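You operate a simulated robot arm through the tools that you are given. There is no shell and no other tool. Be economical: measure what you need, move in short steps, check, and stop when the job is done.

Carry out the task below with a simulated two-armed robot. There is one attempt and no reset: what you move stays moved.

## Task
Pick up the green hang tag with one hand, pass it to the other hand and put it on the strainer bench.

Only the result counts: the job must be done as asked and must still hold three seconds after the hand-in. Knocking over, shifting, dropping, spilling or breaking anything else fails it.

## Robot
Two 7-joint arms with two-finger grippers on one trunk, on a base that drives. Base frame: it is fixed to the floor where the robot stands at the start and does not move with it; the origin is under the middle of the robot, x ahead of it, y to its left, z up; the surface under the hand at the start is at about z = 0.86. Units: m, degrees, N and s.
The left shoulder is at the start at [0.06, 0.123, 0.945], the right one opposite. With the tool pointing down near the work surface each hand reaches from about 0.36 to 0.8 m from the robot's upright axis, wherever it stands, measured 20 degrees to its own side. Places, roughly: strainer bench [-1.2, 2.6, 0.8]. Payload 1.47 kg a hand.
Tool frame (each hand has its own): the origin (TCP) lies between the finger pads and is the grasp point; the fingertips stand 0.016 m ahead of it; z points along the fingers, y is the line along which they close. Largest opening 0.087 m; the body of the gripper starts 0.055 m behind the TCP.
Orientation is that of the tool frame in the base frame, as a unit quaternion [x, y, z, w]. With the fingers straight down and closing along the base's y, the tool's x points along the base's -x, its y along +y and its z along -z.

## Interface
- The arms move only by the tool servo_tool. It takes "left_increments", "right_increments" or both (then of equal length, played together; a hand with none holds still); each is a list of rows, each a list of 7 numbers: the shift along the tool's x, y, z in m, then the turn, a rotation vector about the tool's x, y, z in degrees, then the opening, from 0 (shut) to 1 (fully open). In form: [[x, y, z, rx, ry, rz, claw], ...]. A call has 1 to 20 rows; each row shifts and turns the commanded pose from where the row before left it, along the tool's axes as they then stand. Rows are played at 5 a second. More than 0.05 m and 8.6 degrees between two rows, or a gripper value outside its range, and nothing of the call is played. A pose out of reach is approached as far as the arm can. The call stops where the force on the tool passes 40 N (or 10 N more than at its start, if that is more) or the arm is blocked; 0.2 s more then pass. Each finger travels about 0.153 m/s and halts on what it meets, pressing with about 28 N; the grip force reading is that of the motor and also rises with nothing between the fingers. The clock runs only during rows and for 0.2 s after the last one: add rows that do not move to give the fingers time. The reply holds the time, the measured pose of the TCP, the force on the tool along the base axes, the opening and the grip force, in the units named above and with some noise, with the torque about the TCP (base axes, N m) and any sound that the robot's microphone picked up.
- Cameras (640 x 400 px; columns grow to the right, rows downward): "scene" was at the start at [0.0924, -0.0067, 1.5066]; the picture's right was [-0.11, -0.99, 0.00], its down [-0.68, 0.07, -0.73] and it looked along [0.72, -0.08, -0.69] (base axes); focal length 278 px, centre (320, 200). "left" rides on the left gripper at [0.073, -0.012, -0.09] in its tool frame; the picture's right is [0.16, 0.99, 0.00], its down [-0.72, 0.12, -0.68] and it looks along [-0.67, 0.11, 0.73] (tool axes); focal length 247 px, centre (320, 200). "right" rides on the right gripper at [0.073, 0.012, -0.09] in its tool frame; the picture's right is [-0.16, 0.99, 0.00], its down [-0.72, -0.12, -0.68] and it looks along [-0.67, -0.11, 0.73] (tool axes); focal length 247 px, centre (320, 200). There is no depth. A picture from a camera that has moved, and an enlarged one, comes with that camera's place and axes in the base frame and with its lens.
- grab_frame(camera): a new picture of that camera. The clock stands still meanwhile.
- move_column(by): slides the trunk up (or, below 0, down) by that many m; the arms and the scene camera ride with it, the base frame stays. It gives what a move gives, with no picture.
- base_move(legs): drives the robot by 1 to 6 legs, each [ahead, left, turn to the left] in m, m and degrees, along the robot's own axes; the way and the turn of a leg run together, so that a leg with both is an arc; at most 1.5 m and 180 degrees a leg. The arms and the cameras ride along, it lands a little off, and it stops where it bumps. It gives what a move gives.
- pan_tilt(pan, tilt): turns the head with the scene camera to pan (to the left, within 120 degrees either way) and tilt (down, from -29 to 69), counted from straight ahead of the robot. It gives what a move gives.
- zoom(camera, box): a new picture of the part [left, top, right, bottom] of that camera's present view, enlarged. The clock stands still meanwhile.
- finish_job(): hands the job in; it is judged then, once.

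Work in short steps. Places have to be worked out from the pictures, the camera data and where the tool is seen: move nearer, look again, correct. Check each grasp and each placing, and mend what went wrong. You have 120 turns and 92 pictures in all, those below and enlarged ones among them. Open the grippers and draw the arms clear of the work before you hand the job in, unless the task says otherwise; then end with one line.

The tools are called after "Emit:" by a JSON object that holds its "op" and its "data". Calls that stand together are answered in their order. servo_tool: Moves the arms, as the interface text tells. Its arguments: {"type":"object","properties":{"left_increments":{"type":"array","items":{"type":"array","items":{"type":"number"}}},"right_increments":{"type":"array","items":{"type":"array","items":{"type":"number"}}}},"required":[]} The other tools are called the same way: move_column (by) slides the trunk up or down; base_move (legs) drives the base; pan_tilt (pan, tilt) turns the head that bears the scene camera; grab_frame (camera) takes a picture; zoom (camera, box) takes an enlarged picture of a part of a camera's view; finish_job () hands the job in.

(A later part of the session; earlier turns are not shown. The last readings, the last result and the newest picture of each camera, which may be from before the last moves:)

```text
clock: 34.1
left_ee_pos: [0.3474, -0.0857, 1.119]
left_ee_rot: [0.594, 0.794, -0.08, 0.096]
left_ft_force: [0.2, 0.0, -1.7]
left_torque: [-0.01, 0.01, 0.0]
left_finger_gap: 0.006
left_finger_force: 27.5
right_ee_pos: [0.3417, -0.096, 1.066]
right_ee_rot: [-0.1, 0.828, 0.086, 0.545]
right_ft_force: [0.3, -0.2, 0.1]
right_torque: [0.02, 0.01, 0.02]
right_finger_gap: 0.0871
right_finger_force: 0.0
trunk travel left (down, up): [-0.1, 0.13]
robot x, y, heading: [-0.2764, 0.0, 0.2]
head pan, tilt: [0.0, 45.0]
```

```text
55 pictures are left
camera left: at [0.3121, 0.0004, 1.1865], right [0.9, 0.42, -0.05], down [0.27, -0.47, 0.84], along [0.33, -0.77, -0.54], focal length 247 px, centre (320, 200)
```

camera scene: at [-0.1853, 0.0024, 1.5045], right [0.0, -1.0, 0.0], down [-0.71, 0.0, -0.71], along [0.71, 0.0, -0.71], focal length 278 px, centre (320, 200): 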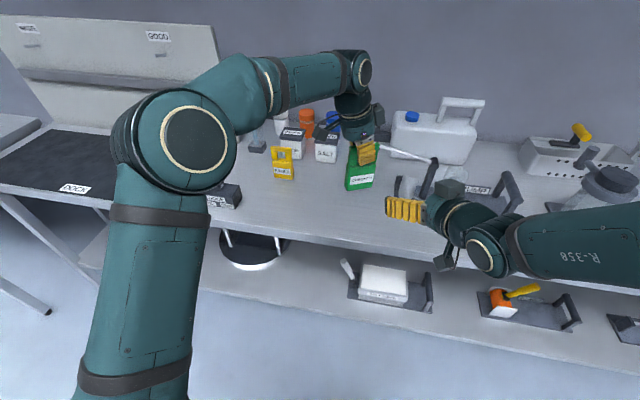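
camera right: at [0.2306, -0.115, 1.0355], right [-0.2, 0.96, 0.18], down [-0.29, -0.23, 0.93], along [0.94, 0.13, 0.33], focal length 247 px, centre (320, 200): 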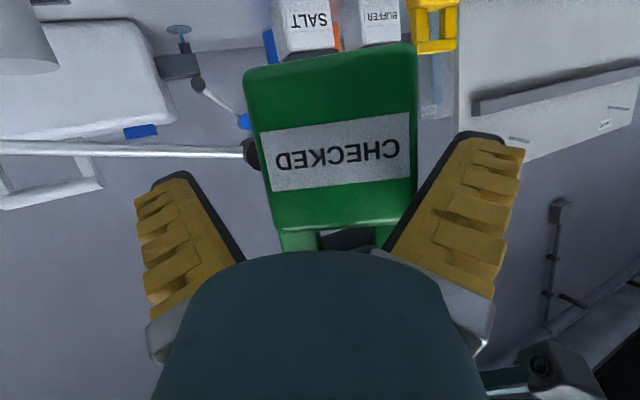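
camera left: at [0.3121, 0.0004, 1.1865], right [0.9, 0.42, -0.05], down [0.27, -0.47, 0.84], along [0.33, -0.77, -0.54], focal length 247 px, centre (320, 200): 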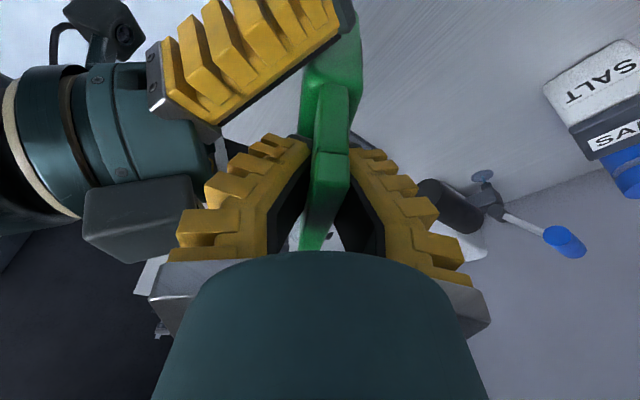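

The two arms pressed on each other somewhere upstream: the left hand shifted about 15 mm with no force at the tools. I look at the scene view before closing.

Emit:
{"op": "grab_frame", "data": {"camera": "scene"}}

```text
54 pictures are left
camera scene: at [-0.1852, 0.0021, 1.5045], right [0.0, -1.0, 0.0], down [-0.71, 0.0, -0.71], along [0.71, 0.0, -0.71], focal length 278 px, centre (320, 200)
```

scene: 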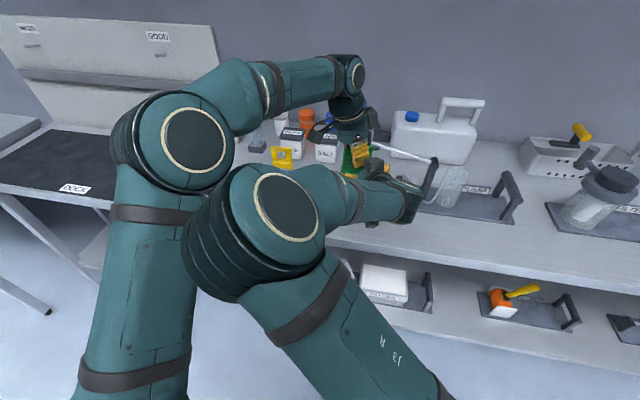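

The elbows touch in the middle. I back the right hand off 0.033, then extend both hands 0.09 further forward so the elbows open out.

Emit:
{"op": "servo_tool", "data": {"left_increments": [[0, 0, 0, 0, 0, 0, 0], [0, 0, 0, 0, 0, 0, 0], [-0.0075, 0.029, 0.002, 0, 0, 0, 0], [-0.0075, 0.029, 0.002, 0, 0, 0, 0], [-0.0075, 0.029, 0.002, 0, 0, 0, 0], [0, 0, 0, 0, 0, 0, 0]], "right_increments": [[0, 0, -0.017, 0, 0, 0, 1], [0, 0, -0.017, 0, 0, 0, 1], [-0.0122, -0.0078, 0.0262, 0, 0, 0, 1], [-0.0122, -0.0078, 0.0262, 0, 0, 0, 1], [-0.0122, -0.0078, 0.0262, 0, 0, 0, 1], [0, 0, 0, 0, 0, 0, 1]]}}

Emit:
{"op": "grab_frame", "data": {"camera": "scene"}}

Emit:
{"op": "grab_frame", "data": {"camera": "right"}}

```text
clock: 35.2
left_ee_pos: [0.4439, -0.0129, 1.1009]
left_ee_rot: [0.547, 0.828, -0.086, 0.09]
left_ft_force: [-0.6, 0.5, -1.5]
left_torque: [0.02, -0.02, 0.04]
left_finger_gap: 0.0058
left_finger_force: 27.7
left hand out of reach, approached as far as the arm can: row 5
right_ee_pos: [0.3817, -0.1143, 1.0737]
right_ee_rot: [-0.1, 0.833, 0.076, 0.539]
right_ft_force: [-0.9, -0.2, -0.9]
right_torque: [0.01, -0.04, 0.0]
right_finger_gap: 0.0868
right_finger_force: 0.0
trunk travel left (down, up): [-0.1, 0.13]
robot x, y, heading: [-0.2761, 0.0003, -0.1]
head pan, tilt: [0.0, 45.0]
stopped in row 5 (left hand): the arm was blocked; the commanded pose is now the measured one
```

```text
53 pictures are left
camera scene: at [-0.1849, 0.0017, 1.5045], right [0.0, -1.0, 0.0], down [-0.71, 0.0, -0.71], along [0.71, 0.0, -0.71], focal length 278 px, centre (320, 200)
```

scene: 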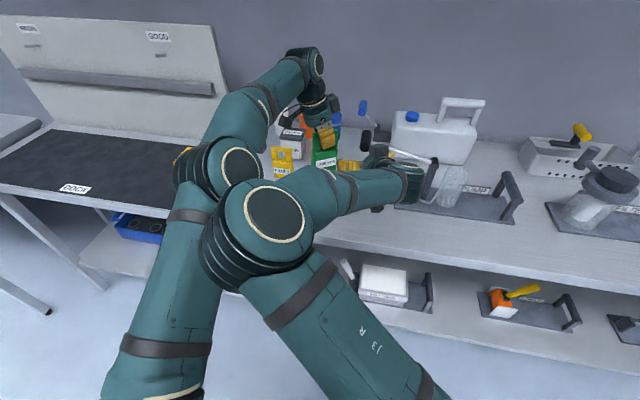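

```text
52 pictures are left
camera right: at [0.2696, -0.1307, 1.044], right [-0.18, 0.97, 0.16], down [-0.28, -0.21, 0.94], along [0.94, 0.13, 0.31], focal length 247 px, centre (320, 200)
```

right: 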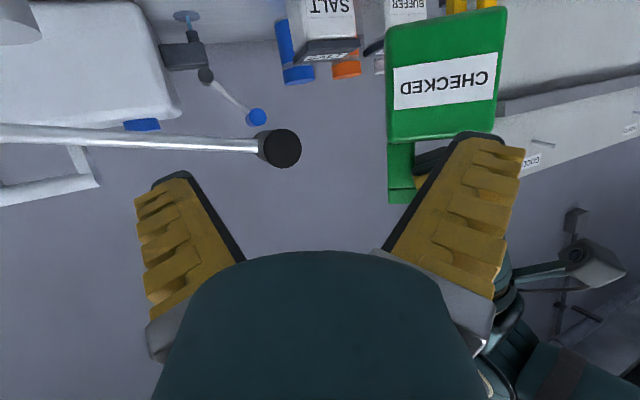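

The right elbow has swung inward, and that is what blocks. I retract the left hand up and left, and take the right hand back and out to the right. The handover will then be in front of the right shoulder.

Emit:
{"op": "servo_tool", "data": {"left_increments": [[0.0257, -0.0173, -0.016, 0, 0, 0, 0], [0.0257, -0.0173, -0.016, 0, 0, 0, 0], [0.0257, -0.0173, -0.016, 0, 0, 0, 0], [0, 0, 0, 0, 0, 0, 0], [0, 0, 0, 0, 0, 0, 0], [0, 0, 0, 0, 0, 0, 0], [0, 0, 0, 0, 0, 0, 0]], "right_increments": [[0, 0, -0.02, 0, 0, 0, 1], [0, -0.02, -0.02, 0, 0, 0, 1], [0, -0.03, 0, 0, 0, 0, 1], [0, -0.03, 0, 0, 0, 0, 1], [0, -0.03, 0, 0, 0, 0, 1], [0, -0.03, 0, 0, 0, 0, 1], [0, 0, 0, 0, 0, 0, 1]]}}

Emit:
{"op": "grab_frame", "data": {"camera": "scene"}}

```text
clock: 36.8
left_ee_pos: [0.3628, 0.049, 1.1296]
left_ee_rot: [0.548, 0.827, -0.086, 0.09]
left_ft_force: [-0.1, -0.2, -0.1]
left_torque: [0.04, -0.02, -0.02]
left_finger_gap: 0.006
left_finger_force: 28.2
right_ee_pos: [0.3684, -0.2076, 1.0876]
right_ee_rot: [-0.102, 0.833, 0.077, 0.539]
right_ft_force: [-0.4, -0.5, -0.3]
right_torque: [0.01, -0.01, 0.0]
right_finger_gap: 0.0871
right_finger_force: 0.0
right hand out of reach, approached as far as the arm can: row 5, 6
trunk travel left (down, up): [-0.1, 0.13]
robot x, y, heading: [-0.2757, -0.0026, 0.2]
head pan, tilt: [0.0, 45.0]
```

```text
51 pictures are left
camera scene: at [-0.185, 0.0026, 1.5045], right [0.0, -1.0, 0.0], down [-0.71, 0.0, -0.71], along [0.71, 0.0, -0.71], focal length 278 px, centre (320, 200)
```

scene: 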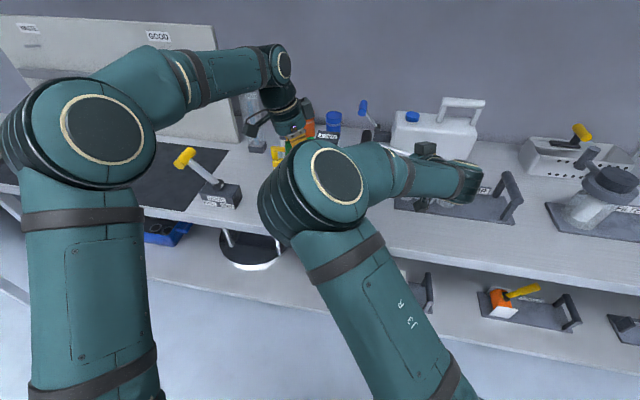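

The right arm dislikes pointing forward. New plan: the left hand turns the tag flat, label up, with the tool pointing to the right. The right hand then takes the body from straight above, across its width. First I stand the right hand back upright and yaw the left hand.

Emit:
{"op": "servo_tool", "data": {"left_increments": [[0, 0, 0, -2.1, 0, -8.1, 0], [0, 0, 0, -2.1, 0, -8.1, 0], [0, 0, 0, -2.1, 0, -8.1, 0], [0, 0, 0, -2.1, 0, -8.1, 0], [0, 0, 0, -2.1, 0, -8.1, 0], [0, 0, 0, -2.1, 0, -8.1, 0], [0, 0, 0, -2.1, 0, -8.1, 0], [0, 0, 0, -2.1, 0, -8.1, 0], [0, 0, 0, 0, 0, 0, 0]], "right_increments": [[0, 0, 0, 0, 8.25, 0, 1], [0, 0, 0, 0, 8.25, 0, 1], [0, 0, 0, 0, 8.25, 0, 1], [0, 0, 0, 0, 8.25, 0, 1], [0, 0, 0, 0, 8.25, 0, 1], [0, 0, 0, 0, 8.25, 0, 1], [0, 0, 0, 0, 8.25, 0, 1], [0, 0, 0, 0, 8.25, 0, 1], [0, 0, 0, 0, 0, 0, 1]]}}

Emit:
{"op": "grab_frame", "data": {"camera": "scene"}}

```text
clock: 38.8
left_ee_pos: [0.3645, 0.0465, 1.1311]
left_ee_rot: [0.001, 0.995, -0.005, 0.104]
left_ft_force: [0.3, 0.2, -0.4]
left_torque: [0.0, -0.03, 0.02]
left_finger_gap: 0.006
left_finger_force: 28.1
right_ee_pos: [0.3717, -0.1232, 1.177]
right_ee_rot: [-0.126, 0.987, 0.019, 0.097]
right_ft_force: [0.0, -0.1, 0.7]
right_torque: [0.01, -0.01, -0.03]
right_finger_gap: 0.087
right_finger_force: 0.1
right hand out of reach, approached as far as the arm can: row 4, 5, 6, 7, 8
trunk travel left (down, up): [-0.1, 0.13]
robot x, y, heading: [-0.2796, -0.0039, 0.2]
head pan, tilt: [0.0, 45.0]
```

```text
50 pictures are left
camera scene: at [-0.1843, 0.0017, 1.5044], right [0.0, -1.0, 0.0], down [-0.71, 0.0, -0.71], along [0.71, 0.0, -0.71], focal length 278 px, centre (320, 200)
```

scene: 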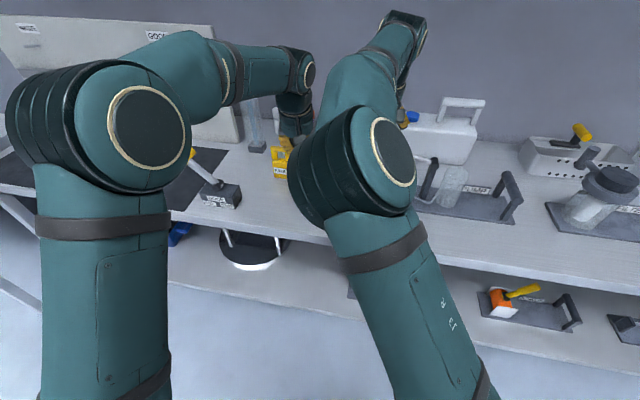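

The right arm is in an awkward elbow-in posture. I return it to its starting pose in front of its own shoulder and see whether the elbow swings back out.

Emit:
{"op": "servo_tool", "data": {"right_increments": [[0.03, -0.031, 0, 0, 0, 0, 1], [0.03, -0.031, 0, 0, 0, 0, 1], [0.03, -0.031, 0, 0, 0, 0, 1], [0.03, -0.031, 0, 0, 0, 0, 1], [0.02, -0.02, 0, 0, 0, 7.5, 1], [0, 0, 0, 0, 0, 7.5, 1], [0, 0, 0, 0, 0, 0, 1]]}}

Emit:
{"op": "grab_frame", "data": {"camera": "scene"}}

```text
clock: 40.4
left_ee_pos: [0.3651, 0.048, 1.1305]
left_ee_rot: [0.002, 0.994, -0.006, 0.105]
left_ft_force: [-0.2, 0.4, -1.1]
left_torque: [0.02, -0.02, -0.02]
left_finger_gap: 0.0062
left_finger_force: 28.3
right_ee_pos: [0.2759, -0.2928, 1.1521]
right_ee_rot: [0.004, 0.995, 0.032, 0.093]
right_ft_force: [0.4, -0.4, -0.4]
right_torque: [0.02, 0.01, -0.01]
right_finger_gap: 0.087
right_finger_force: 0.1
right hand out of reach, approached as far as the arm can: row 5
trunk travel left (down, up): [-0.1, 0.13]
robot x, y, heading: [-0.2755, 0.0036, 0.1]
head pan, tilt: [0.0, 45.0]
```

```text
49 pictures are left
camera scene: at [-0.1846, 0.0025, 1.5045], right [0.0, -1.0, 0.0], down [-0.71, 0.0, -0.71], along [0.71, 0.0, -0.71], focal length 278 px, centre (320, 200)
```

scene: 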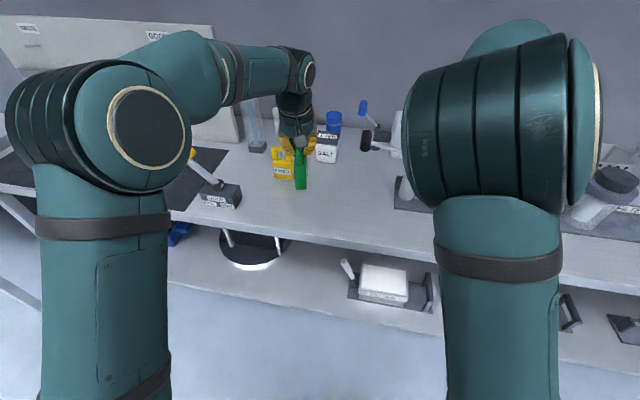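

The elbow is up rather than inward now. I extend the right hand forward and outward and level it so the elbow drops outward.

Emit:
{"op": "servo_tool", "data": {"right_increments": [[0, 0, 0, 0, 5.3, 0, 1], [0, 0, 0, 0, 5.3, 0, 1], [-0.03, -0.04, 0.01, 0, 0, 0, 1], [-0.03, -0.04, 0.01, 0, 0, 0, 1], [-0.03, -0.04, 0.01, 0, 0, 0, 1], [0, 0, 0, 0, 0, 0, 1]]}}

Emit:
{"op": "grab_frame", "data": {"camera": "scene"}}

```text
refused: row 3 steps farther than a row can; nothing moved
```

```text
48 pictures are left
camera scene: at [-0.1846, 0.0025, 1.5045], right [0.0, -1.0, 0.0], down [-0.71, 0.0, -0.71], along [0.71, 0.0, -0.71], focal length 278 px, centre (320, 200)
```

scene: 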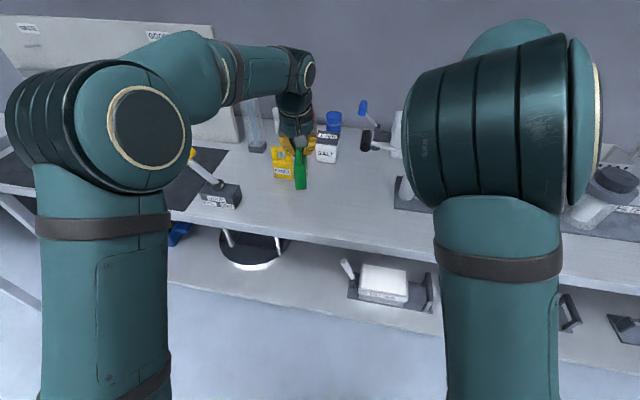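

The row was too long. I repeat with shorter steps.

Emit:
{"op": "servo_tool", "data": {"right_increments": [[0, 0, 0, 0, 5.3, 0, 1], [0, 0, 0, 0, 5.3, 0, 1], [-0.025, -0.035, 0.01, 0, 0, 0, 1], [-0.025, -0.035, 0.01, 0, 0, 0, 1], [-0.025, -0.035, 0.01, 0, 0, 0, 1], [0, 0, 0, 0, 0, 0, 1]]}}

Emit:
{"op": "grab_frame", "data": {"camera": "scene"}}

```text
clock: 41.8
left_ee_pos: [0.3637, 0.0484, 1.1312]
left_ee_rot: [0.002, 0.994, -0.006, 0.105]
left_ft_force: [0.4, 0.5, -0.8]
left_torque: [-0.01, -0.03, 0.02]
left_finger_gap: 0.0059
left_finger_force: 28.1
right_ee_pos: [0.2769, -0.2925, 1.1527]
right_ee_rot: [0.003, 0.995, 0.033, 0.093]
right_ft_force: [0.6, -0.4, -0.3]
right_torque: [0.0, 0.0, 0.01]
right_finger_gap: 0.087
right_finger_force: 0.0
right hand out of reach, approached as far as the arm can: row 1, 2, 3, 4, 5
trunk travel left (down, up): [-0.1, 0.13]
robot x, y, heading: [-0.2733, -0.0011, -0.1]
head pan, tilt: [0.0, 45.0]
```

```text
47 pictures are left
camera scene: at [-0.1847, 0.0023, 1.5045], right [0.0, -1.0, 0.0], down [-0.71, 0.0, -0.71], along [0.71, 0.0, -0.71], focal length 278 px, centre (320, 200)
```

scene: 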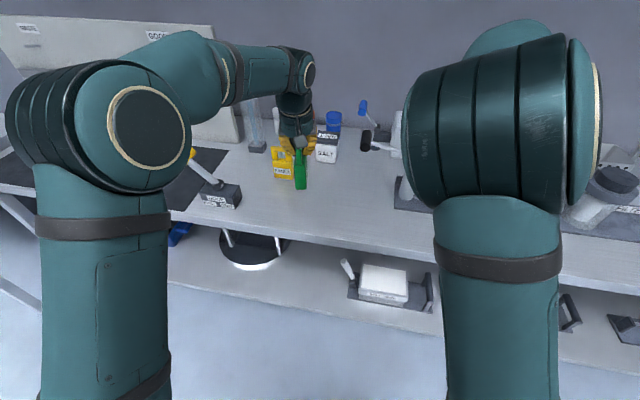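

That direction is at a joint limit. It was the positive yaw that led there, so I turn the yaw the other way, which is the way I need anyway.

Emit:
{"op": "servo_tool", "data": {"right_increments": [[0, 0, 0, 0, 0, -8, 1], [0, 0, 0, 0, 0, -8, 1], [0, 0, 0, 0, 0, -8, 1], [0, 0, 0, 0, 0, -8, 1], [0, 0, 0, 0, 0, 0, 1]]}}

```text
clock: 43.0
left_ee_pos: [0.3633, 0.048, 1.1304]
left_ee_rot: [0.002, 0.995, -0.006, 0.104]
left_ft_force: [1.4, 0.6, -0.6]
left_torque: [0.0, -0.02, -0.03]
left_finger_gap: 0.0058
left_finger_force: 27.8
right_ee_pos: [0.2753, -0.2936, 1.1532]
right_ee_rot: [-0.273, 0.957, 0.005, 0.099]
right_ft_force: [0.0, 0.1, -0.1]
right_torque: [0.0, 0.0, -0.03]
right_finger_gap: 0.0872
right_finger_force: 0.0
trunk travel left (down, up): [-0.1, 0.13]
robot x, y, heading: [-0.2768, -0.0007, 0.0]
head pan, tilt: [0.0, 45.0]
```

That moves freely. I continue to the full turn, so the right hand will close along base x.

Emit:
{"op": "servo_tool", "data": {"right_increments": [[0, 0, 0, 0, 0, -8, 1], [0, 0, 0, 0, 0, -8, 1], [0, 0, 0, 0, 0, -8, 1], [0, 0, 0, 0, 0, -8, 1], [0, 0, 0, 0, 0, -8, 1], [0, 0, 0, 0, 0, -8, 1], [0, 0, 0, 0, 0, -8, 1], [0, 0, 0, 0, 0, 0, 1]]}}

Emit:
{"op": "grab_frame", "data": {"camera": "scene"}}

```text
clock: 44.8
left_ee_pos: [0.3645, 0.0481, 1.1305]
left_ee_rot: [0.001, 0.994, -0.005, 0.105]
left_ft_force: [-0.7, -0.8, -0.3]
left_torque: [-0.02, 0.01, 0.05]
left_finger_gap: 0.0061
left_finger_force: 28.2
right_ee_pos: [0.2742, -0.2939, 1.1533]
right_ee_rot: [-0.69, 0.717, -0.042, 0.09]
right_ft_force: [0.2, -0.3, 0.0]
right_torque: [0.02, -0.05, 0.01]
right_finger_gap: 0.087
right_finger_force: 0.0
trunk travel left (down, up): [-0.1, 0.13]
robot x, y, heading: [-0.2776, 0.0008, -0.3]
head pan, tilt: [0.0, 45.0]
```

```text
46 pictures are left
camera scene: at [-0.1847, 0.0023, 1.5045], right [0.0, -1.0, 0.0], down [-0.71, 0.0, -0.71], along [0.71, 0.0, -0.71], focal length 278 px, centre (320, 200)
```

scene: 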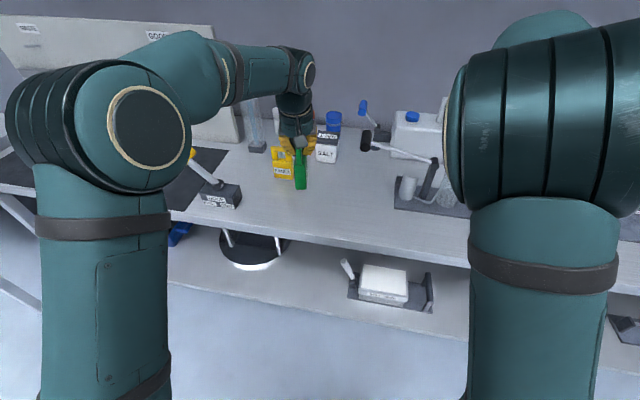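

The right elbow has moved out. I level the right hand and tilt the left hand 90° so the tag lies flat, pointing right.

Emit:
{"op": "servo_tool", "data": {"left_increments": [[0, 0, 0, 8.0, 0, -1.71, 0], [0, 0, 0, 8.0, 0, -1.71, 0], [0, 0, 0, 8.0, 0, -1.71, 0], [0, 0, 0, 8.0, 0, -1.71, 0], [0, 0, 0, 8.0, 0, -1.71, 0], [0, 0, 0, 8.0, 0, -1.71, 0], [0, 0, 0, 8.0, 0, -1.71, 0], [0, 0, 0, 8.0, 0, -1.71, 0], [0, 0, 0, 8.0, 0, -1.71, 0], [0, 0, 0, 8.0, 0, -1.71, 0], [0, 0, 0, 8.0, 0, -1.71, 0], [0, 0, 0, 0, 0, 0, 0]], "right_increments": [[0, 0, 0, -5.3, 0, 0, 1], [0, 0, 0, -5.3, 0, 0, 1], [0, 0, 0, 0, 0, 0, 1], [0, 0, 0, 0, 0, 0, 1], [0, 0, 0, 0, 0, 0, 1], [0, 0, 0, 0, 0, 0, 1], [0, 0, 0, 0, 0, 0, 1], [0, 0, 0, 0, 0, 0, 1], [0, 0, 0, 0, 0, 0, 1], [0, 0, 0, 0, 0, 0, 1], [0, 0, 0, 0, 0, 0, 1], [0, 0, 0, 0, 0, 0, 1]]}}

Emit:
{"op": "grab_frame", "data": {"camera": "scene"}}

```text
clock: 47.4
left_ee_pos: [0.3647, 0.0476, 1.1313]
left_ee_rot: [0.072, -0.698, 0.708, -0.073]
left_ft_force: [0.0, 0.0, -1.1]
left_torque: [0.04, -0.03, 0.01]
left_finger_gap: 0.0058
left_finger_force: 28.0
right_ee_pos: [0.274, -0.2949, 1.1528]
right_ee_rot: [-0.689, 0.718, -0.043, 0.091]
right_ft_force: [-0.5, 1.1, 0.5]
right_torque: [0.0, 0.0, -0.02]
right_finger_gap: 0.087
right_finger_force: 0.1
right hand out of reach, approached as far as the arm can: row 1, 2
trunk travel left (down, up): [-0.1, 0.13]
robot x, y, heading: [-0.2736, -0.0022, 0.0]
head pan, tilt: [0.0, 45.0]
```

```text
45 pictures are left
camera scene: at [-0.185, 0.0021, 1.5045], right [0.0, -1.0, 0.0], down [-0.71, 0.0, -0.71], along [0.71, 0.0, -0.71], focal length 278 px, centre (320, 200)
```

scene: 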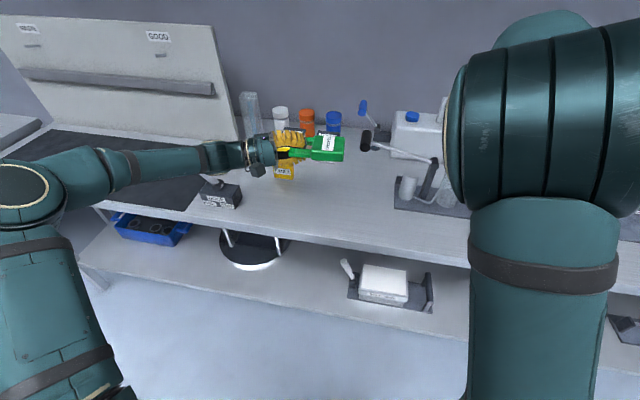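

The tag now lies flat, label up, pointing right, with its body centre near (0.361, -0.024, 1.13). I bring the right hand up and over toward it, then try to level it.

Emit:
{"op": "servo_tool", "data": {"right_increments": [[-0.0345, -0.019, -0.0122, 0, 0, 0, 1], [-0.0345, -0.019, -0.0122, 0, 0, 0, 1], [-0.0345, -0.019, -0.0122, 0, 0, 0, 1], [-0.0345, -0.019, -0.0122, 0, 0, 0, 1], [-0.0345, -0.019, -0.0122, 0, 0, 0, 1], [0, 0, 0, -5.3, 0, 0, 1], [0, 0, 0, -5.3, 0, 0, 1], [0, 0, 0, 0, 0, 0, 1]]}}

Emit:
{"op": "grab_frame", "data": {"camera": "scene"}}

```text
clock: 49.2
left_ee_pos: [0.3631, 0.0486, 1.1309]
left_ee_rot: [0.073, -0.7, 0.707, -0.07]
left_ft_force: [0.7, 0.0, -1.4]
left_torque: [0.05, 0.02, 0.03]
left_finger_gap: 0.0059
left_finger_force: 28.0
right_ee_pos: [0.3598, -0.1249, 1.2474]
right_ee_rot: [-0.689, 0.718, -0.043, 0.091]
right_ft_force: [0.6, -0.1, -0.1]
right_torque: [0.01, 0.01, -0.02]
right_finger_gap: 0.0871
right_finger_force: 0.1
right hand out of reach, approached as far as the arm can: row 5, 6, 7
trunk travel left (down, up): [-0.1, 0.13]
robot x, y, heading: [-0.2753, -0.0016, -0.4]
head pan, tilt: [0.0, 45.0]
```

```text
44 pictures are left
camera scene: at [-0.185, 0.0019, 1.5045], right [0.0, -1.0, 0.0], down [-0.71, 0.0, -0.71], along [0.71, 0.0, -0.71], focal length 278 px, centre (320, 200)
```

scene: 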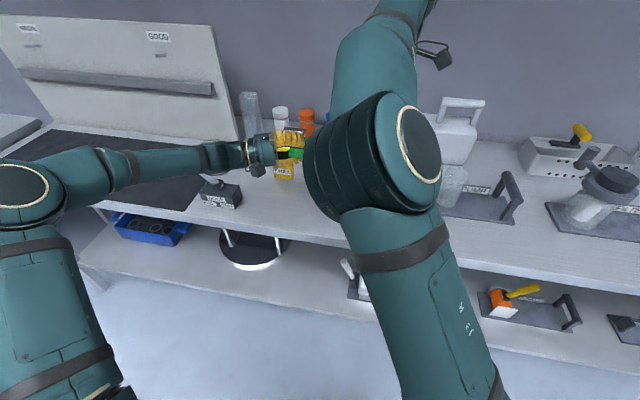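

The right hand's limit leaves an 11° lean, so I tilt the tag with the left hand to match the right tool axis. I then bring the right hand to 0.1 m above the tag body.

Emit:
{"op": "servo_tool", "data": {"left_increments": [[0, 0, 0, 1.1, 0.07, 5.28, 0], [0, 0, 0, 1.1, 0.07, 5.28, 0], [0, 0, 0, -3.6, 0, 0.75, 0], [0, 0, 0, 0, 0, 0, 0], [0, 0, 0, 0, 0, 0, 0]], "right_increments": [[-0.024, 0.007, 0, 0, 0, 0, 1], [-0.024, 0.007, 0, 0, 0, 0, 1], [-0.024, 0.007, 0.01, 0, 0, 0, 1], [-0.022, 0.006, 0.015, 0, 0, 0, 1], [0, 0, 0, 0, 0, 0, 1]]}}

Emit:
{"op": "grab_frame", "data": {"camera": "right"}}

Emit:
{"op": "grab_frame", "data": {"camera": "scene"}}

```text
clock: 50.4
left_ee_pos: [0.365, 0.0483, 1.1311]
left_ee_rot: [-0.004, 0.712, -0.688, 0.142]
left_ft_force: [0.7, -0.3, -0.7]
left_torque: [0.02, -0.01, 0.01]
left_finger_gap: 0.0061
left_finger_force: 28.0
right_ee_pos: [0.3418, -0.0279, 1.2238]
right_ee_rot: [-0.69, 0.717, -0.044, 0.09]
right_ft_force: [0.1, 0.2, -0.1]
right_torque: [0.01, 0.0, 0.0]
right_finger_gap: 0.0868
right_finger_force: 0.1
trunk travel left (down, up): [-0.1, 0.13]
robot x, y, heading: [-0.2762, 0.0028, -0.2]
head pan, tilt: [0.0, 45.0]
```

```text
43 pictures are left
camera right: at [0.3092, -0.1067, 1.3041], right [-0.96, 0.2, -0.17], down [0.01, 0.67, 0.74], along [0.27, 0.71, -0.65], focal length 247 px, centre (320, 200)
```

right: 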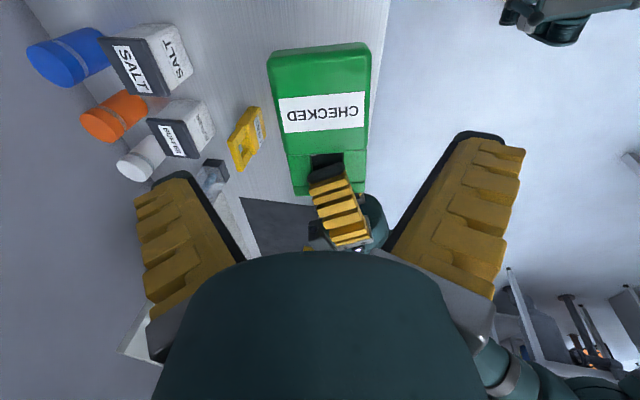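

```text
42 pictures are left
camera scene: at [-0.185, 0.002, 1.5045], right [0.0, -1.0, 0.0], down [-0.71, 0.0, -0.71], along [0.71, 0.0, -0.71], focal length 278 px, centre (320, 200)
```

scene: 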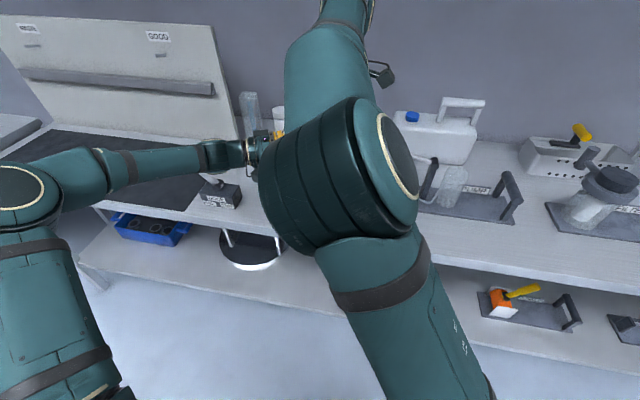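

The tag is very well aligned with the right hand. I descend 0.06 along the tool axis and check.

Emit:
{"op": "servo_tool", "data": {"right_increments": [[0, 0, 0.03, 0, 0, 0, 1], [0, 0, 0.03, 0, 0, 0, 1], [0, 0, 0, 0, 0, 0, 1]]}}

Emit:
{"op": "grab_frame", "data": {"camera": "right"}}

```text
clock: 51.2
left_ee_pos: [0.3637, 0.0487, 1.1315]
left_ee_rot: [-0.007, 0.712, -0.688, 0.14]
left_ft_force: [-0.5, 0.3, 0.3]
left_torque: [0.02, -0.01, -0.01]
left_finger_gap: 0.0059
left_finger_force: 28.6
right_ee_pos: [0.3531, -0.0214, 1.1662]
right_ee_rot: [-0.689, 0.717, -0.043, 0.091]
right_ft_force: [-0.4, 0.6, 0.5]
right_torque: [0.01, 0.02, -0.02]
right_finger_gap: 0.0871
right_finger_force: 0.0
trunk travel left (down, up): [-0.1, 0.13]
robot x, y, heading: [-0.2751, 0.0021, -0.2]
head pan, tilt: [0.0, 45.0]
```

```text
41 pictures are left
camera right: at [0.3206, -0.1007, 1.2471], right [-0.96, 0.2, -0.17], down [0.01, 0.67, 0.74], along [0.27, 0.71, -0.65], focal length 247 px, centre (320, 200)
```

right: 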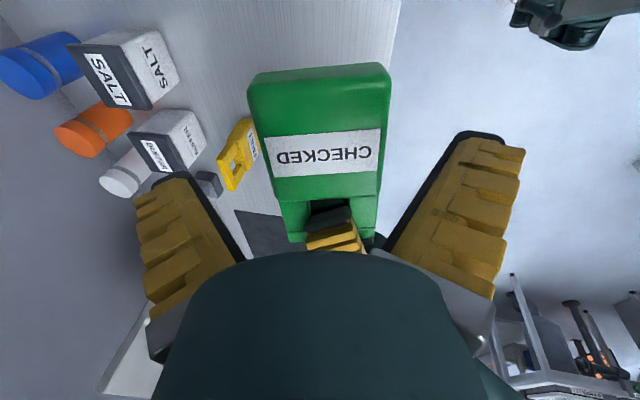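

Still centred. I descend the last 0.036 and check for any mutual pushing.

Emit:
{"op": "servo_tool", "data": {"right_increments": [[0, 0, 0.012, 0, 0, 0, 1], [0, 0, 0.012, 0, 0, 0, 1], [0, 0, 0.012, 0, 0, 0, 1], [0, 0, 0, 0, 0, 0, 1]]}}

Emit:
{"op": "grab_frame", "data": {"camera": "right"}}

```text
clock: 52.2
left_ee_pos: [0.3644, 0.0468, 1.1305]
left_ee_rot: [-0.006, 0.711, -0.689, 0.141]
left_ft_force: [0.5, -0.5, -1.1]
left_torque: [0.02, 0.01, 0.02]
left_finger_gap: 0.0061
left_finger_force: 28.1
right_ee_pos: [0.3599, -0.0197, 1.13]
right_ee_rot: [-0.69, 0.717, -0.042, 0.091]
right_ft_force: [1.0, -0.5, 0.0]
right_torque: [-0.01, 0.0, -0.01]
right_finger_gap: 0.0871
right_finger_force: 0.1
trunk travel left (down, up): [-0.1, 0.13]
robot x, y, heading: [-0.2775, 0.0013, -0.1]
head pan, tilt: [0.0, 45.0]
```

```text
40 pictures are left
camera right: at [0.3281, -0.0993, 1.2118], right [-0.96, 0.2, -0.17], down [0.01, 0.67, 0.74], along [0.27, 0.71, -0.65], focal length 247 px, centre (320, 200)
```

right: 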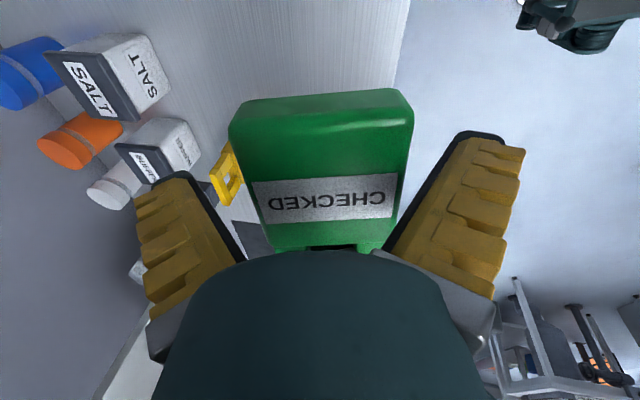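

No pushing, and the tag is between the fingers. I close the right hand.

Emit:
{"op": "servo_tool", "data": {"right_increments": [[0, 0, 0, 0, 0, 0, 0.85], [0, 0, 0, 0, 0, 0, 0.7], [0, 0, 0, 0, 0, 0, 0.4], [0, 0, 0, 0, 0, 0, 0], [0, 0, 0, 0, 0, 0, 0]]}}

Emit:
{"op": "grab_frame", "data": {"camera": "right"}}

```text
clock: 53.4
left_ee_pos: [0.3651, 0.0482, 1.1308]
left_ee_rot: [-0.006, 0.712, -0.688, 0.142]
left_ft_force: [14.6, -0.7, 7.0]
left_torque: [-0.1, 0.15, 1.09]
left_finger_gap: 0.0058
left_finger_force: 28.4
right_ee_pos: [0.3606, -0.0203, 1.1295]
right_ee_rot: [-0.69, 0.717, -0.043, 0.089]
right_ft_force: [-15.0, -0.1, -6.5]
right_torque: [-0.37, -0.2, -0.08]
right_finger_gap: 0.0709
right_finger_force: 28.3
trunk travel left (down, up): [-0.1, 0.13]
robot x, y, heading: [-0.2786, -0.0019, 0.3]
head pan, tilt: [0.0, 45.0]
```

```text
39 pictures are left
camera right: at [0.328, -0.0993, 1.2114], right [-0.96, 0.2, -0.17], down [0.01, 0.67, 0.74], along [0.27, 0.71, -0.65], focal length 247 px, centre (320, 200)
```

right: 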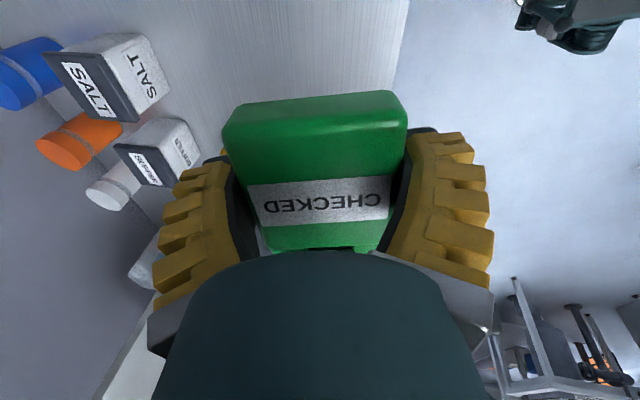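

The tag is gripped at 71 mm. I open the left hand partly and back it out along its own axis.

Emit:
{"op": "servo_tool", "data": {"left_increments": [[0, 0, 0, 0, 0, 0, 0.3], [0, 0, 0, 0, 0, 0, 0.5], [0, 0, 0, 0, 0, 0, 0.5], [0, 0, -0.02, 0, 0, 0, 0.5], [0, 0, -0.04, 0, 0, 0, 0.5], [0, 0, -0.04, 0, 0, 0, 0.5], [0, 0, 0, 0, 0, 0, 0.5]]}}

Emit:
{"op": "grab_frame", "data": {"camera": "right"}}

Emit:
{"op": "grab_frame", "data": {"camera": "left"}}

```text
clock: 55.0
left_ee_pos: [0.3434, 0.1462, 1.1314]
left_ee_rot: [-0.007, 0.712, -0.688, 0.142]
left_ft_force: [0.6, -0.5, 0.8]
left_torque: [-0.01, 0.0, 0.02]
left_finger_gap: 0.0491
left_finger_force: 3.9
right_ee_pos: [0.3603, -0.0206, 1.1302]
right_ee_rot: [-0.689, 0.717, -0.043, 0.091]
right_ft_force: [0.5, -0.7, -0.6]
right_torque: [-0.01, 0.0, 0.0]
right_finger_gap: 0.0708
right_finger_force: 28.5
trunk travel left (down, up): [-0.1, 0.13]
robot x, y, heading: [-0.2747, -0.0016, 0.1]
head pan, tilt: [0.0, 45.0]
```

```text
38 pictures are left
camera right: at [0.3283, -0.0998, 1.2118], right [-0.96, 0.2, -0.17], down [0.01, 0.67, 0.74], along [0.27, 0.71, -0.65], focal length 247 px, centre (320, 200)
```

right: 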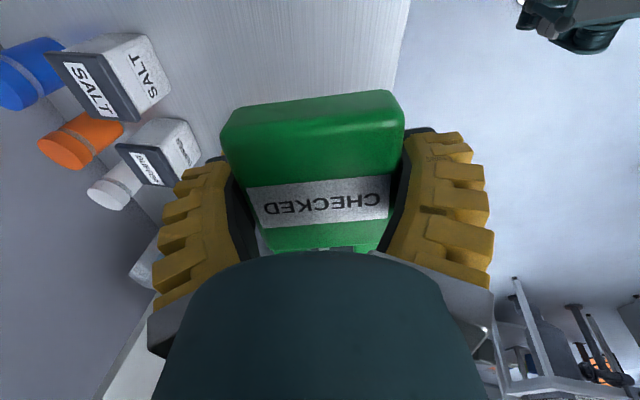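

```text
37 pictures are left
camera left: at [0.2532, 0.2192, 1.1292], right [0.03, 0.02, -1.0], down [0.58, 0.82, 0.04], along [0.82, -0.58, 0.01], focal length 247 px, centre (320, 200)
```

left: 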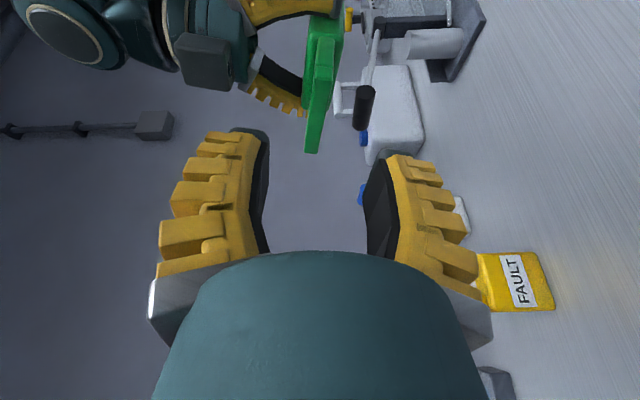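

The handover worked: the tag hangs in the right hand and the left is clear. Now I fold the left hand back to pointing down.

Emit:
{"op": "servo_tool", "data": {"left_increments": [[0, 0, -0.04, -8.0, 0, 1.71, 0.5], [0, 0, 0, -8.0, 0, 1.71, 0.5], [0, 0, 0, -8.0, 0, 1.71, 0.5], [0, 0, 0, -8.0, 0, 1.71, 0.5], [0, 0, 0, -8.0, 0, 1.71, 0.5], [0, 0, 0, -8.0, 0, 1.71, 0.5], [0, 0, 0, -8.0, 0, 1.71, 0.5], [0, 0, 0, -8.0, 0, 1.71, 0.5], [0, 0, 0, -8.0, 0, 1.71, 0.5], [0, 0, 0, -8.0, 0, 1.71, 0.5], [0, 0, 0, -6.0, 0, 1.2, 0.5], [0.03, 0, 0, 0, 0, 0, 0.5], [0.03, 0, 0, 0, 0, 0, 0.5], [0, 0, 0, 0, 0, 0, 0.5]]}}

Emit:
{"op": "grab_frame", "data": {"camera": "scene"}}

```text
clock: 58.0
left_ee_pos: [0.2781, 0.1844, 1.1104]
left_ee_rot: [0.003, 0.98, 0.009, 0.198]
left_ft_force: [0.1, -0.4, -0.1]
left_torque: [0.02, 0.0, -0.01]
left_finger_gap: 0.0491
left_finger_force: 4.0
right_ee_pos: [0.3611, -0.0203, 1.1302]
right_ee_rot: [-0.689, 0.718, -0.043, 0.09]
right_ft_force: [0.4, 0.4, -0.4]
right_torque: [-0.02, 0.0, -0.02]
right_finger_gap: 0.0707
right_finger_force: 27.9
trunk travel left (down, up): [-0.1, 0.13]
robot x, y, heading: [-0.2722, -0.0001, -0.2]
head pan, tilt: [0.0, 45.0]
```

```text
36 pictures are left
camera scene: at [-0.1844, 0.0023, 1.5044], right [0.0, -1.0, 0.0], down [-0.71, 0.0, -0.71], along [0.71, 0.0, -0.71], focal length 278 px, centre (320, 200)
```

scene: 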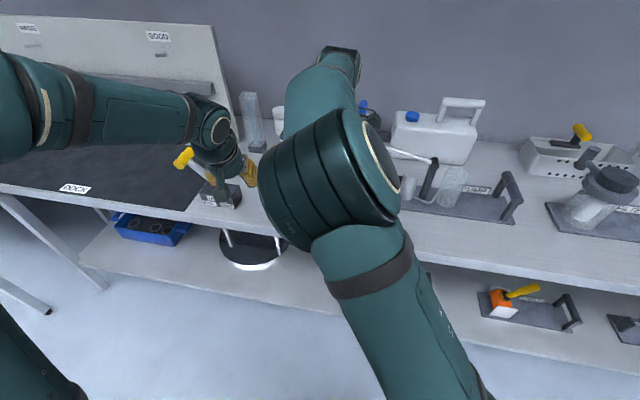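

All is clear. I back 0.12 more and turn left 90° in place, then look toward the bench.

Emit:
{"op": "base_move", "data": {"legs": [[-0.1, 0, 0], [0, 0, 90]]}}

Emit:
{"op": "pan_tilt", "data": {"pan": 35, "tilt": 25}}

Emit:
{"op": "grab_frame", "data": {"camera": "scene"}}

```text
clock: 62.9
left_ee_pos: [-0.5393, 0.5628, 1.1105]
left_ee_rot: [-0.676, 0.709, 0.143, 0.138]
left_ft_force: [0.1, 0.5, 0.2]
left_torque: [0.0, 0.04, 0.0]
left_finger_gap: 0.0492
left_finger_force: 3.9
right_ee_pos: [-0.3297, 0.6366, 1.1309]
right_ee_rot: [0.994, -0.042, -0.032, -0.096]
right_ft_force: [-0.1, 0.4, -0.6]
right_torque: [0.02, -0.04, 0.0]
right_finger_gap: 0.0706
right_finger_force: 28.1
trunk travel left (down, up): [-0.1, 0.13]
robot x, y, heading: [-0.3783, 0.0016, 87.8]
head pan, tilt: [0.0, 45.0]
```

```text
clock: 63.9
left_ee_pos: [-0.5389, 0.5629, 1.11]
left_ee_rot: [-0.676, 0.71, 0.143, 0.137]
left_ft_force: [0.2, 0.5, 0.0]
left_torque: [-0.02, 0.01, 0.03]
left_finger_gap: 0.0495
left_finger_force: 4.2
right_ee_pos: [-0.3299, 0.6355, 1.1312]
right_ee_rot: [0.994, -0.042, -0.031, -0.095]
right_ft_force: [0.5, 0.2, -1.0]
right_torque: [0.0, 0.02, 0.04]
right_finger_gap: 0.0704
right_finger_force: 28.1
trunk travel left (down, up): [-0.1, 0.13]
robot x, y, heading: [-0.377, 0.0039, 87.5]
head pan, tilt: [35.0, 25.0]
```

```text
35 pictures are left
camera scene: at [-0.4261, 0.0902, 1.535], right [0.84, 0.54, 0.0], down [0.23, -0.36, -0.91], along [-0.49, 0.76, -0.42], focal length 278 px, centre (320, 200)
```

scene: 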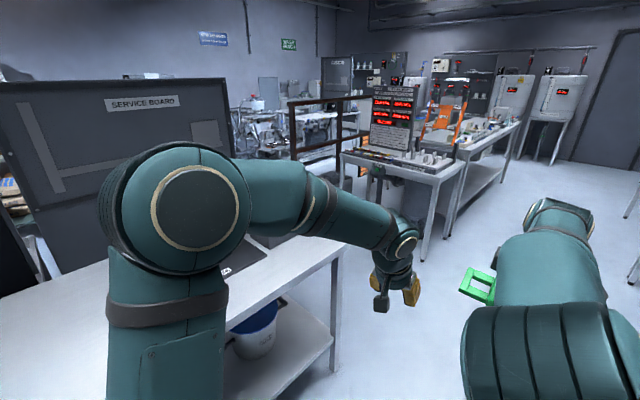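

The path ahead is free. I shift 0.12 right for clearance from the sink table, straighten the heading, and drive ahead 1.2 m.

Emit:
{"op": "base_move", "data": {"legs": [[0, -0.12, 2.4], [1.2, 0, 0]]}}

Emit:
{"op": "pan_tilt", "data": {"pan": 35, "tilt": 30}}

Emit:
{"op": "grab_frame", "data": {"camera": "scene"}}

```text
clock: 71.3
left_ee_pos: [-0.4279, 1.7657, 1.11]
left_ee_rot: [-0.686, 0.7, 0.144, 0.134]
left_ft_force: [0.4, 0.4, 0.1]
left_torque: [-0.02, 0.01, -0.01]
left_finger_gap: 0.0493
left_finger_force: 3.9
right_ee_pos: [-0.2199, 1.8449, 1.1305]
right_ee_rot: [0.995, -0.027, -0.033, -0.095]
right_ft_force: [-0.3, 0.0, -0.3]
right_torque: [0.0, 0.01, -0.01]
right_finger_gap: 0.0706
right_finger_force: 28.4
trunk travel left (down, up): [-0.1, 0.13]
robot x, y, heading: [-0.2481, 1.2066, 89.1]
head pan, tilt: [35.0, 25.0]
```

```text
clock: 72.0
left_ee_pos: [-0.4269, 1.766, 1.1099]
left_ee_rot: [-0.686, 0.7, 0.144, 0.135]
left_ft_force: [-0.9, -0.7, 0.7]
left_torque: [0.01, 0.0, 0.01]
left_finger_gap: 0.049
left_finger_force: 3.8
right_ee_pos: [-0.2214, 1.845, 1.1321]
right_ee_rot: [0.995, -0.027, -0.033, -0.095]
right_ft_force: [0.0, 0.2, -0.9]
right_torque: [0.01, 0.02, -0.01]
right_finger_gap: 0.0704
right_finger_force: 28.1
trunk travel left (down, up): [-0.1, 0.13]
robot x, y, heading: [-0.2525, 1.2117, 89.2]
head pan, tilt: [35.0, 30.0]
```

```text
34 pictures are left
camera scene: at [-0.3006, 1.2952, 1.5271], right [0.83, 0.56, 0.0], down [0.28, -0.41, -0.87], along [-0.49, 0.72, -0.5], focal length 278 px, centre (320, 200)
```

scene: 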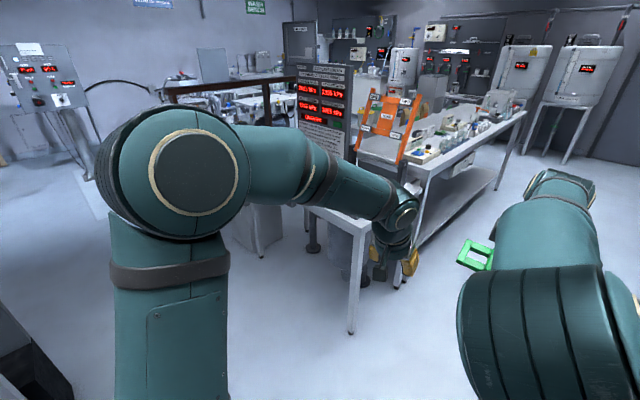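

The bench's front edge is near y ≈ 2.23, with its near right corner at about x ≈ -0.7. I drive ahead 0.25 and strafe left 0.55 to face it, then look down at it.

Emit:
{"op": "base_move", "data": {"legs": [[0.25, 0, 0.8], [0, 0.55, 0]]}}

Emit:
{"op": "pan_tilt", "data": {"pan": -2, "tilt": 35}}

Emit:
{"op": "grab_frame", "data": {"camera": "scene"}}

```text
clock: 78.5
left_ee_pos: [-0.9601, 2.0105, 1.1093]
left_ee_rot: [-0.691, 0.695, 0.145, 0.134]
left_ft_force: [0.0, -1.3, 0.5]
left_torque: [0.0, -0.02, -0.02]
left_finger_gap: 0.0491
left_finger_force: 4.2
right_ee_pos: [-0.7534, 2.0936, 1.1315]
right_ee_rot: [0.995, -0.02, -0.033, -0.095]
right_ft_force: [0.1, 0.1, -0.9]
right_torque: [-0.01, 0.0, 0.04]
right_finger_gap: 0.0702
right_finger_force: 28.3
trunk travel left (down, up): [-0.1, 0.13]
robot x, y, heading: [-0.7739, 1.4578, 89.9]
head pan, tilt: [35.0, 30.0]
```

```text
clock: 79.5
left_ee_pos: [-0.9584, 2.0109, 1.1096]
left_ee_rot: [-0.691, 0.695, 0.145, 0.134]
left_ft_force: [-1.2, 0.3, 0.4]
left_torque: [0.01, -0.03, -0.02]
left_finger_gap: 0.0492
left_finger_force: 3.9
right_ee_pos: [-0.7531, 2.0924, 1.1302]
right_ee_rot: [0.995, -0.019, -0.033, -0.096]
right_ft_force: [-0.2, 0.5, -0.6]
right_torque: [0.0, 0.0, 0.01]
right_finger_gap: 0.0702
right_finger_force: 27.9
trunk travel left (down, up): [-0.1, 0.13]
robot x, y, heading: [-0.7739, 1.4557, 90.0]
head pan, tilt: [-2.0, 35.0]
```

```text
33 pictures are left
camera scene: at [-0.7704, 1.5558, 1.5193], right [1.0, -0.03, 0.0], down [-0.02, -0.57, -0.82], along [0.03, 0.82, -0.57], focal length 278 px, centre (320, 200)
```

scene: 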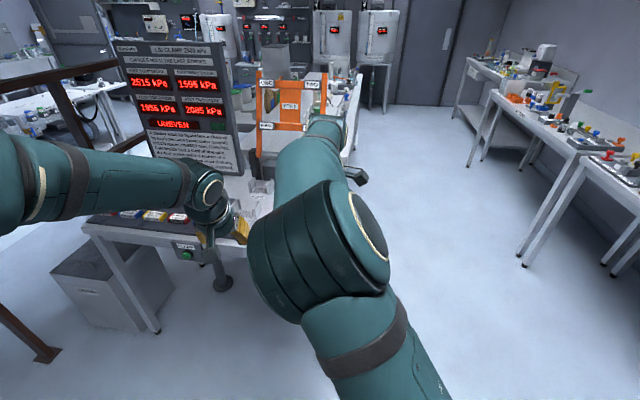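

The arms hide the bench surface from the head, so I use both wrist cameras.

Emit:
{"op": "grab_frame", "data": {"camera": "right"}}

Emit:
{"op": "grab_frame", "data": {"camera": "left"}}

```text
32 pictures are left
camera right: at [-0.6767, 2.0607, 1.2119], right [-0.2, -0.96, -0.17], down [-0.67, 0.01, 0.74], along [-0.71, 0.27, -0.65], focal length 247 px, centre (320, 200)
```

right: 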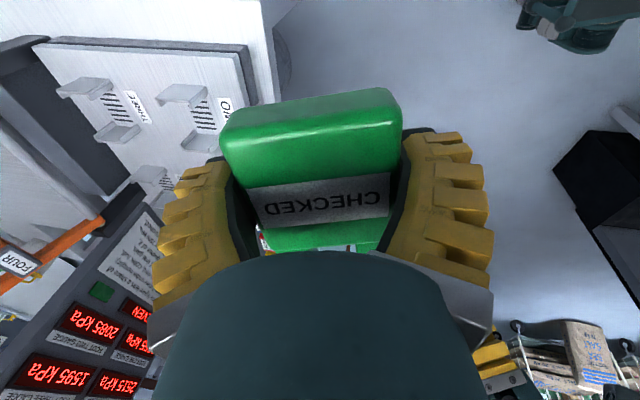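

```text
31 pictures are left
camera left: at [-0.9461, 1.9095, 1.1632], right [-0.99, -0.14, -0.04], down [-0.1, 0.4, 0.91], along [-0.11, 0.9, -0.41], focal length 247 px, centre (320, 200)
```

left: 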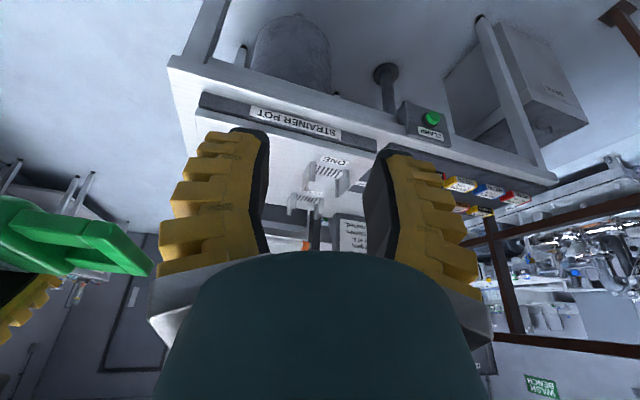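

The bench seems yawed about 12°, with a free strip at its right end beside the "STRAINER POT" tray. I strafe 0.18 to the right so the right wrist camera sees that strip.

Emit:
{"op": "base_move", "data": {"legs": [[0.08, -0.18, 0]]}}

Emit:
{"op": "grab_frame", "data": {"camera": "right"}}

Emit:
{"op": "grab_frame", "data": {"camera": "left"}}

```text
clock: 81.8
left_ee_pos: [-0.7756, 2.0891, 1.1088]
left_ee_rot: [-0.691, 0.695, 0.146, 0.133]
left_ft_force: [-0.4, -0.1, 0.8]
left_torque: [0.0, 0.02, -0.01]
left_finger_gap: 0.0494
left_finger_force: 4.0
right_ee_pos: [-0.5707, 2.172, 1.1302]
right_ee_rot: [0.995, -0.019, -0.034, -0.095]
right_ft_force: [0.0, 0.2, -0.9]
right_torque: [0.01, -0.01, 0.04]
right_finger_gap: 0.0702
right_finger_force: 27.8
trunk travel left (down, up): [-0.1, 0.13]
robot x, y, heading: [-0.5913, 1.535, 89.8]
head pan, tilt: [-2.0, 35.0]
```

```text
30 pictures are left
camera right: at [-0.4939, 2.1404, 1.2118], right [-0.2, -0.96, -0.17], down [-0.67, 0.01, 0.74], along [-0.71, 0.27, -0.65], focal length 247 px, centre (320, 200)
```

right: 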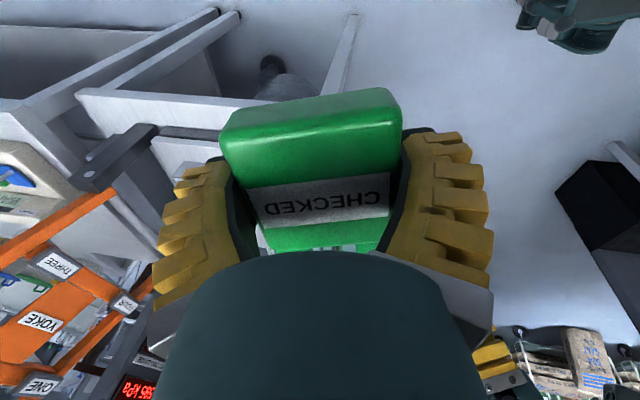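

```text
29 pictures are left
camera left: at [-0.7633, 1.9891, 1.1632], right [-0.99, -0.14, -0.04], down [-0.1, 0.4, 0.91], along [-0.11, 0.9, -0.41], focal length 247 px, centre (320, 200)
```

left: 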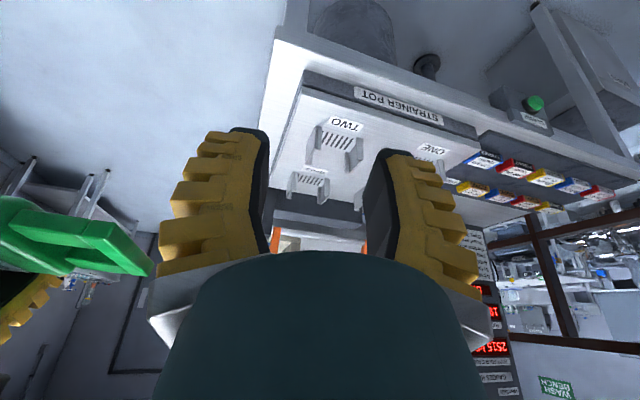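

I enlarge the left camera's view of the bench to measure the free strips.

Emit:
{"op": "zoom", "data": {"camera": "left", "box": [240, 20, 480, 210]}}

Emit:
{"op": "zoom", "data": {"camera": "left", "box": [420, 60, 640, 240]}}

```text
2.11 times, centred on (360, 115) of left
camera zoom: at [-0.7633, 1.9891, 1.1632], right [-0.99, -0.14, -0.04], down [-0.1, 0.4, 0.91], along [-0.11, 0.9, -0.41], focal length 520 px, centre (236, 379)
```

zoom: 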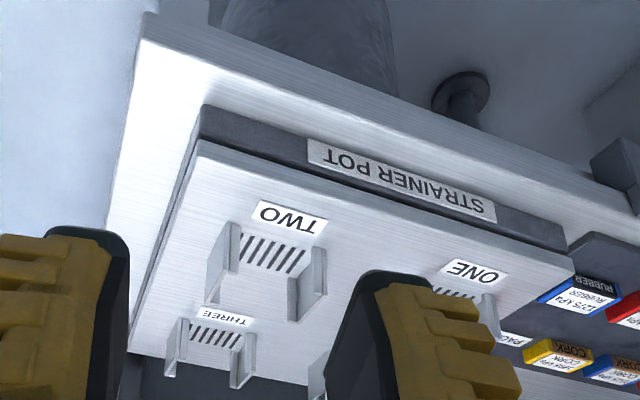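

```text
2.22 times, centred on (530, 150) of left
camera zoom: at [-0.7633, 1.9891, 1.1632], right [-0.99, -0.14, -0.04], down [-0.1, 0.4, 0.91], along [-0.11, 0.9, -0.41], focal length 549 px, centre (-147, 311)
```

zoom: 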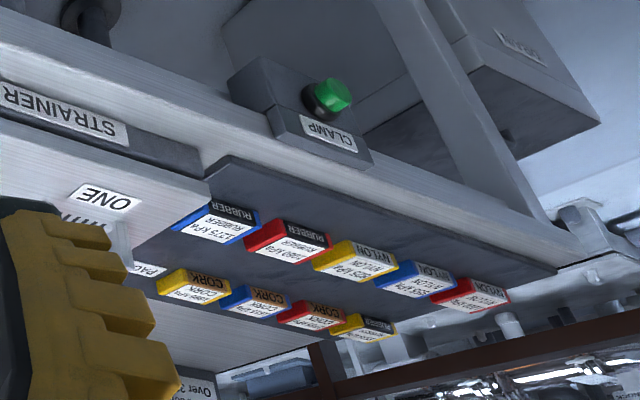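

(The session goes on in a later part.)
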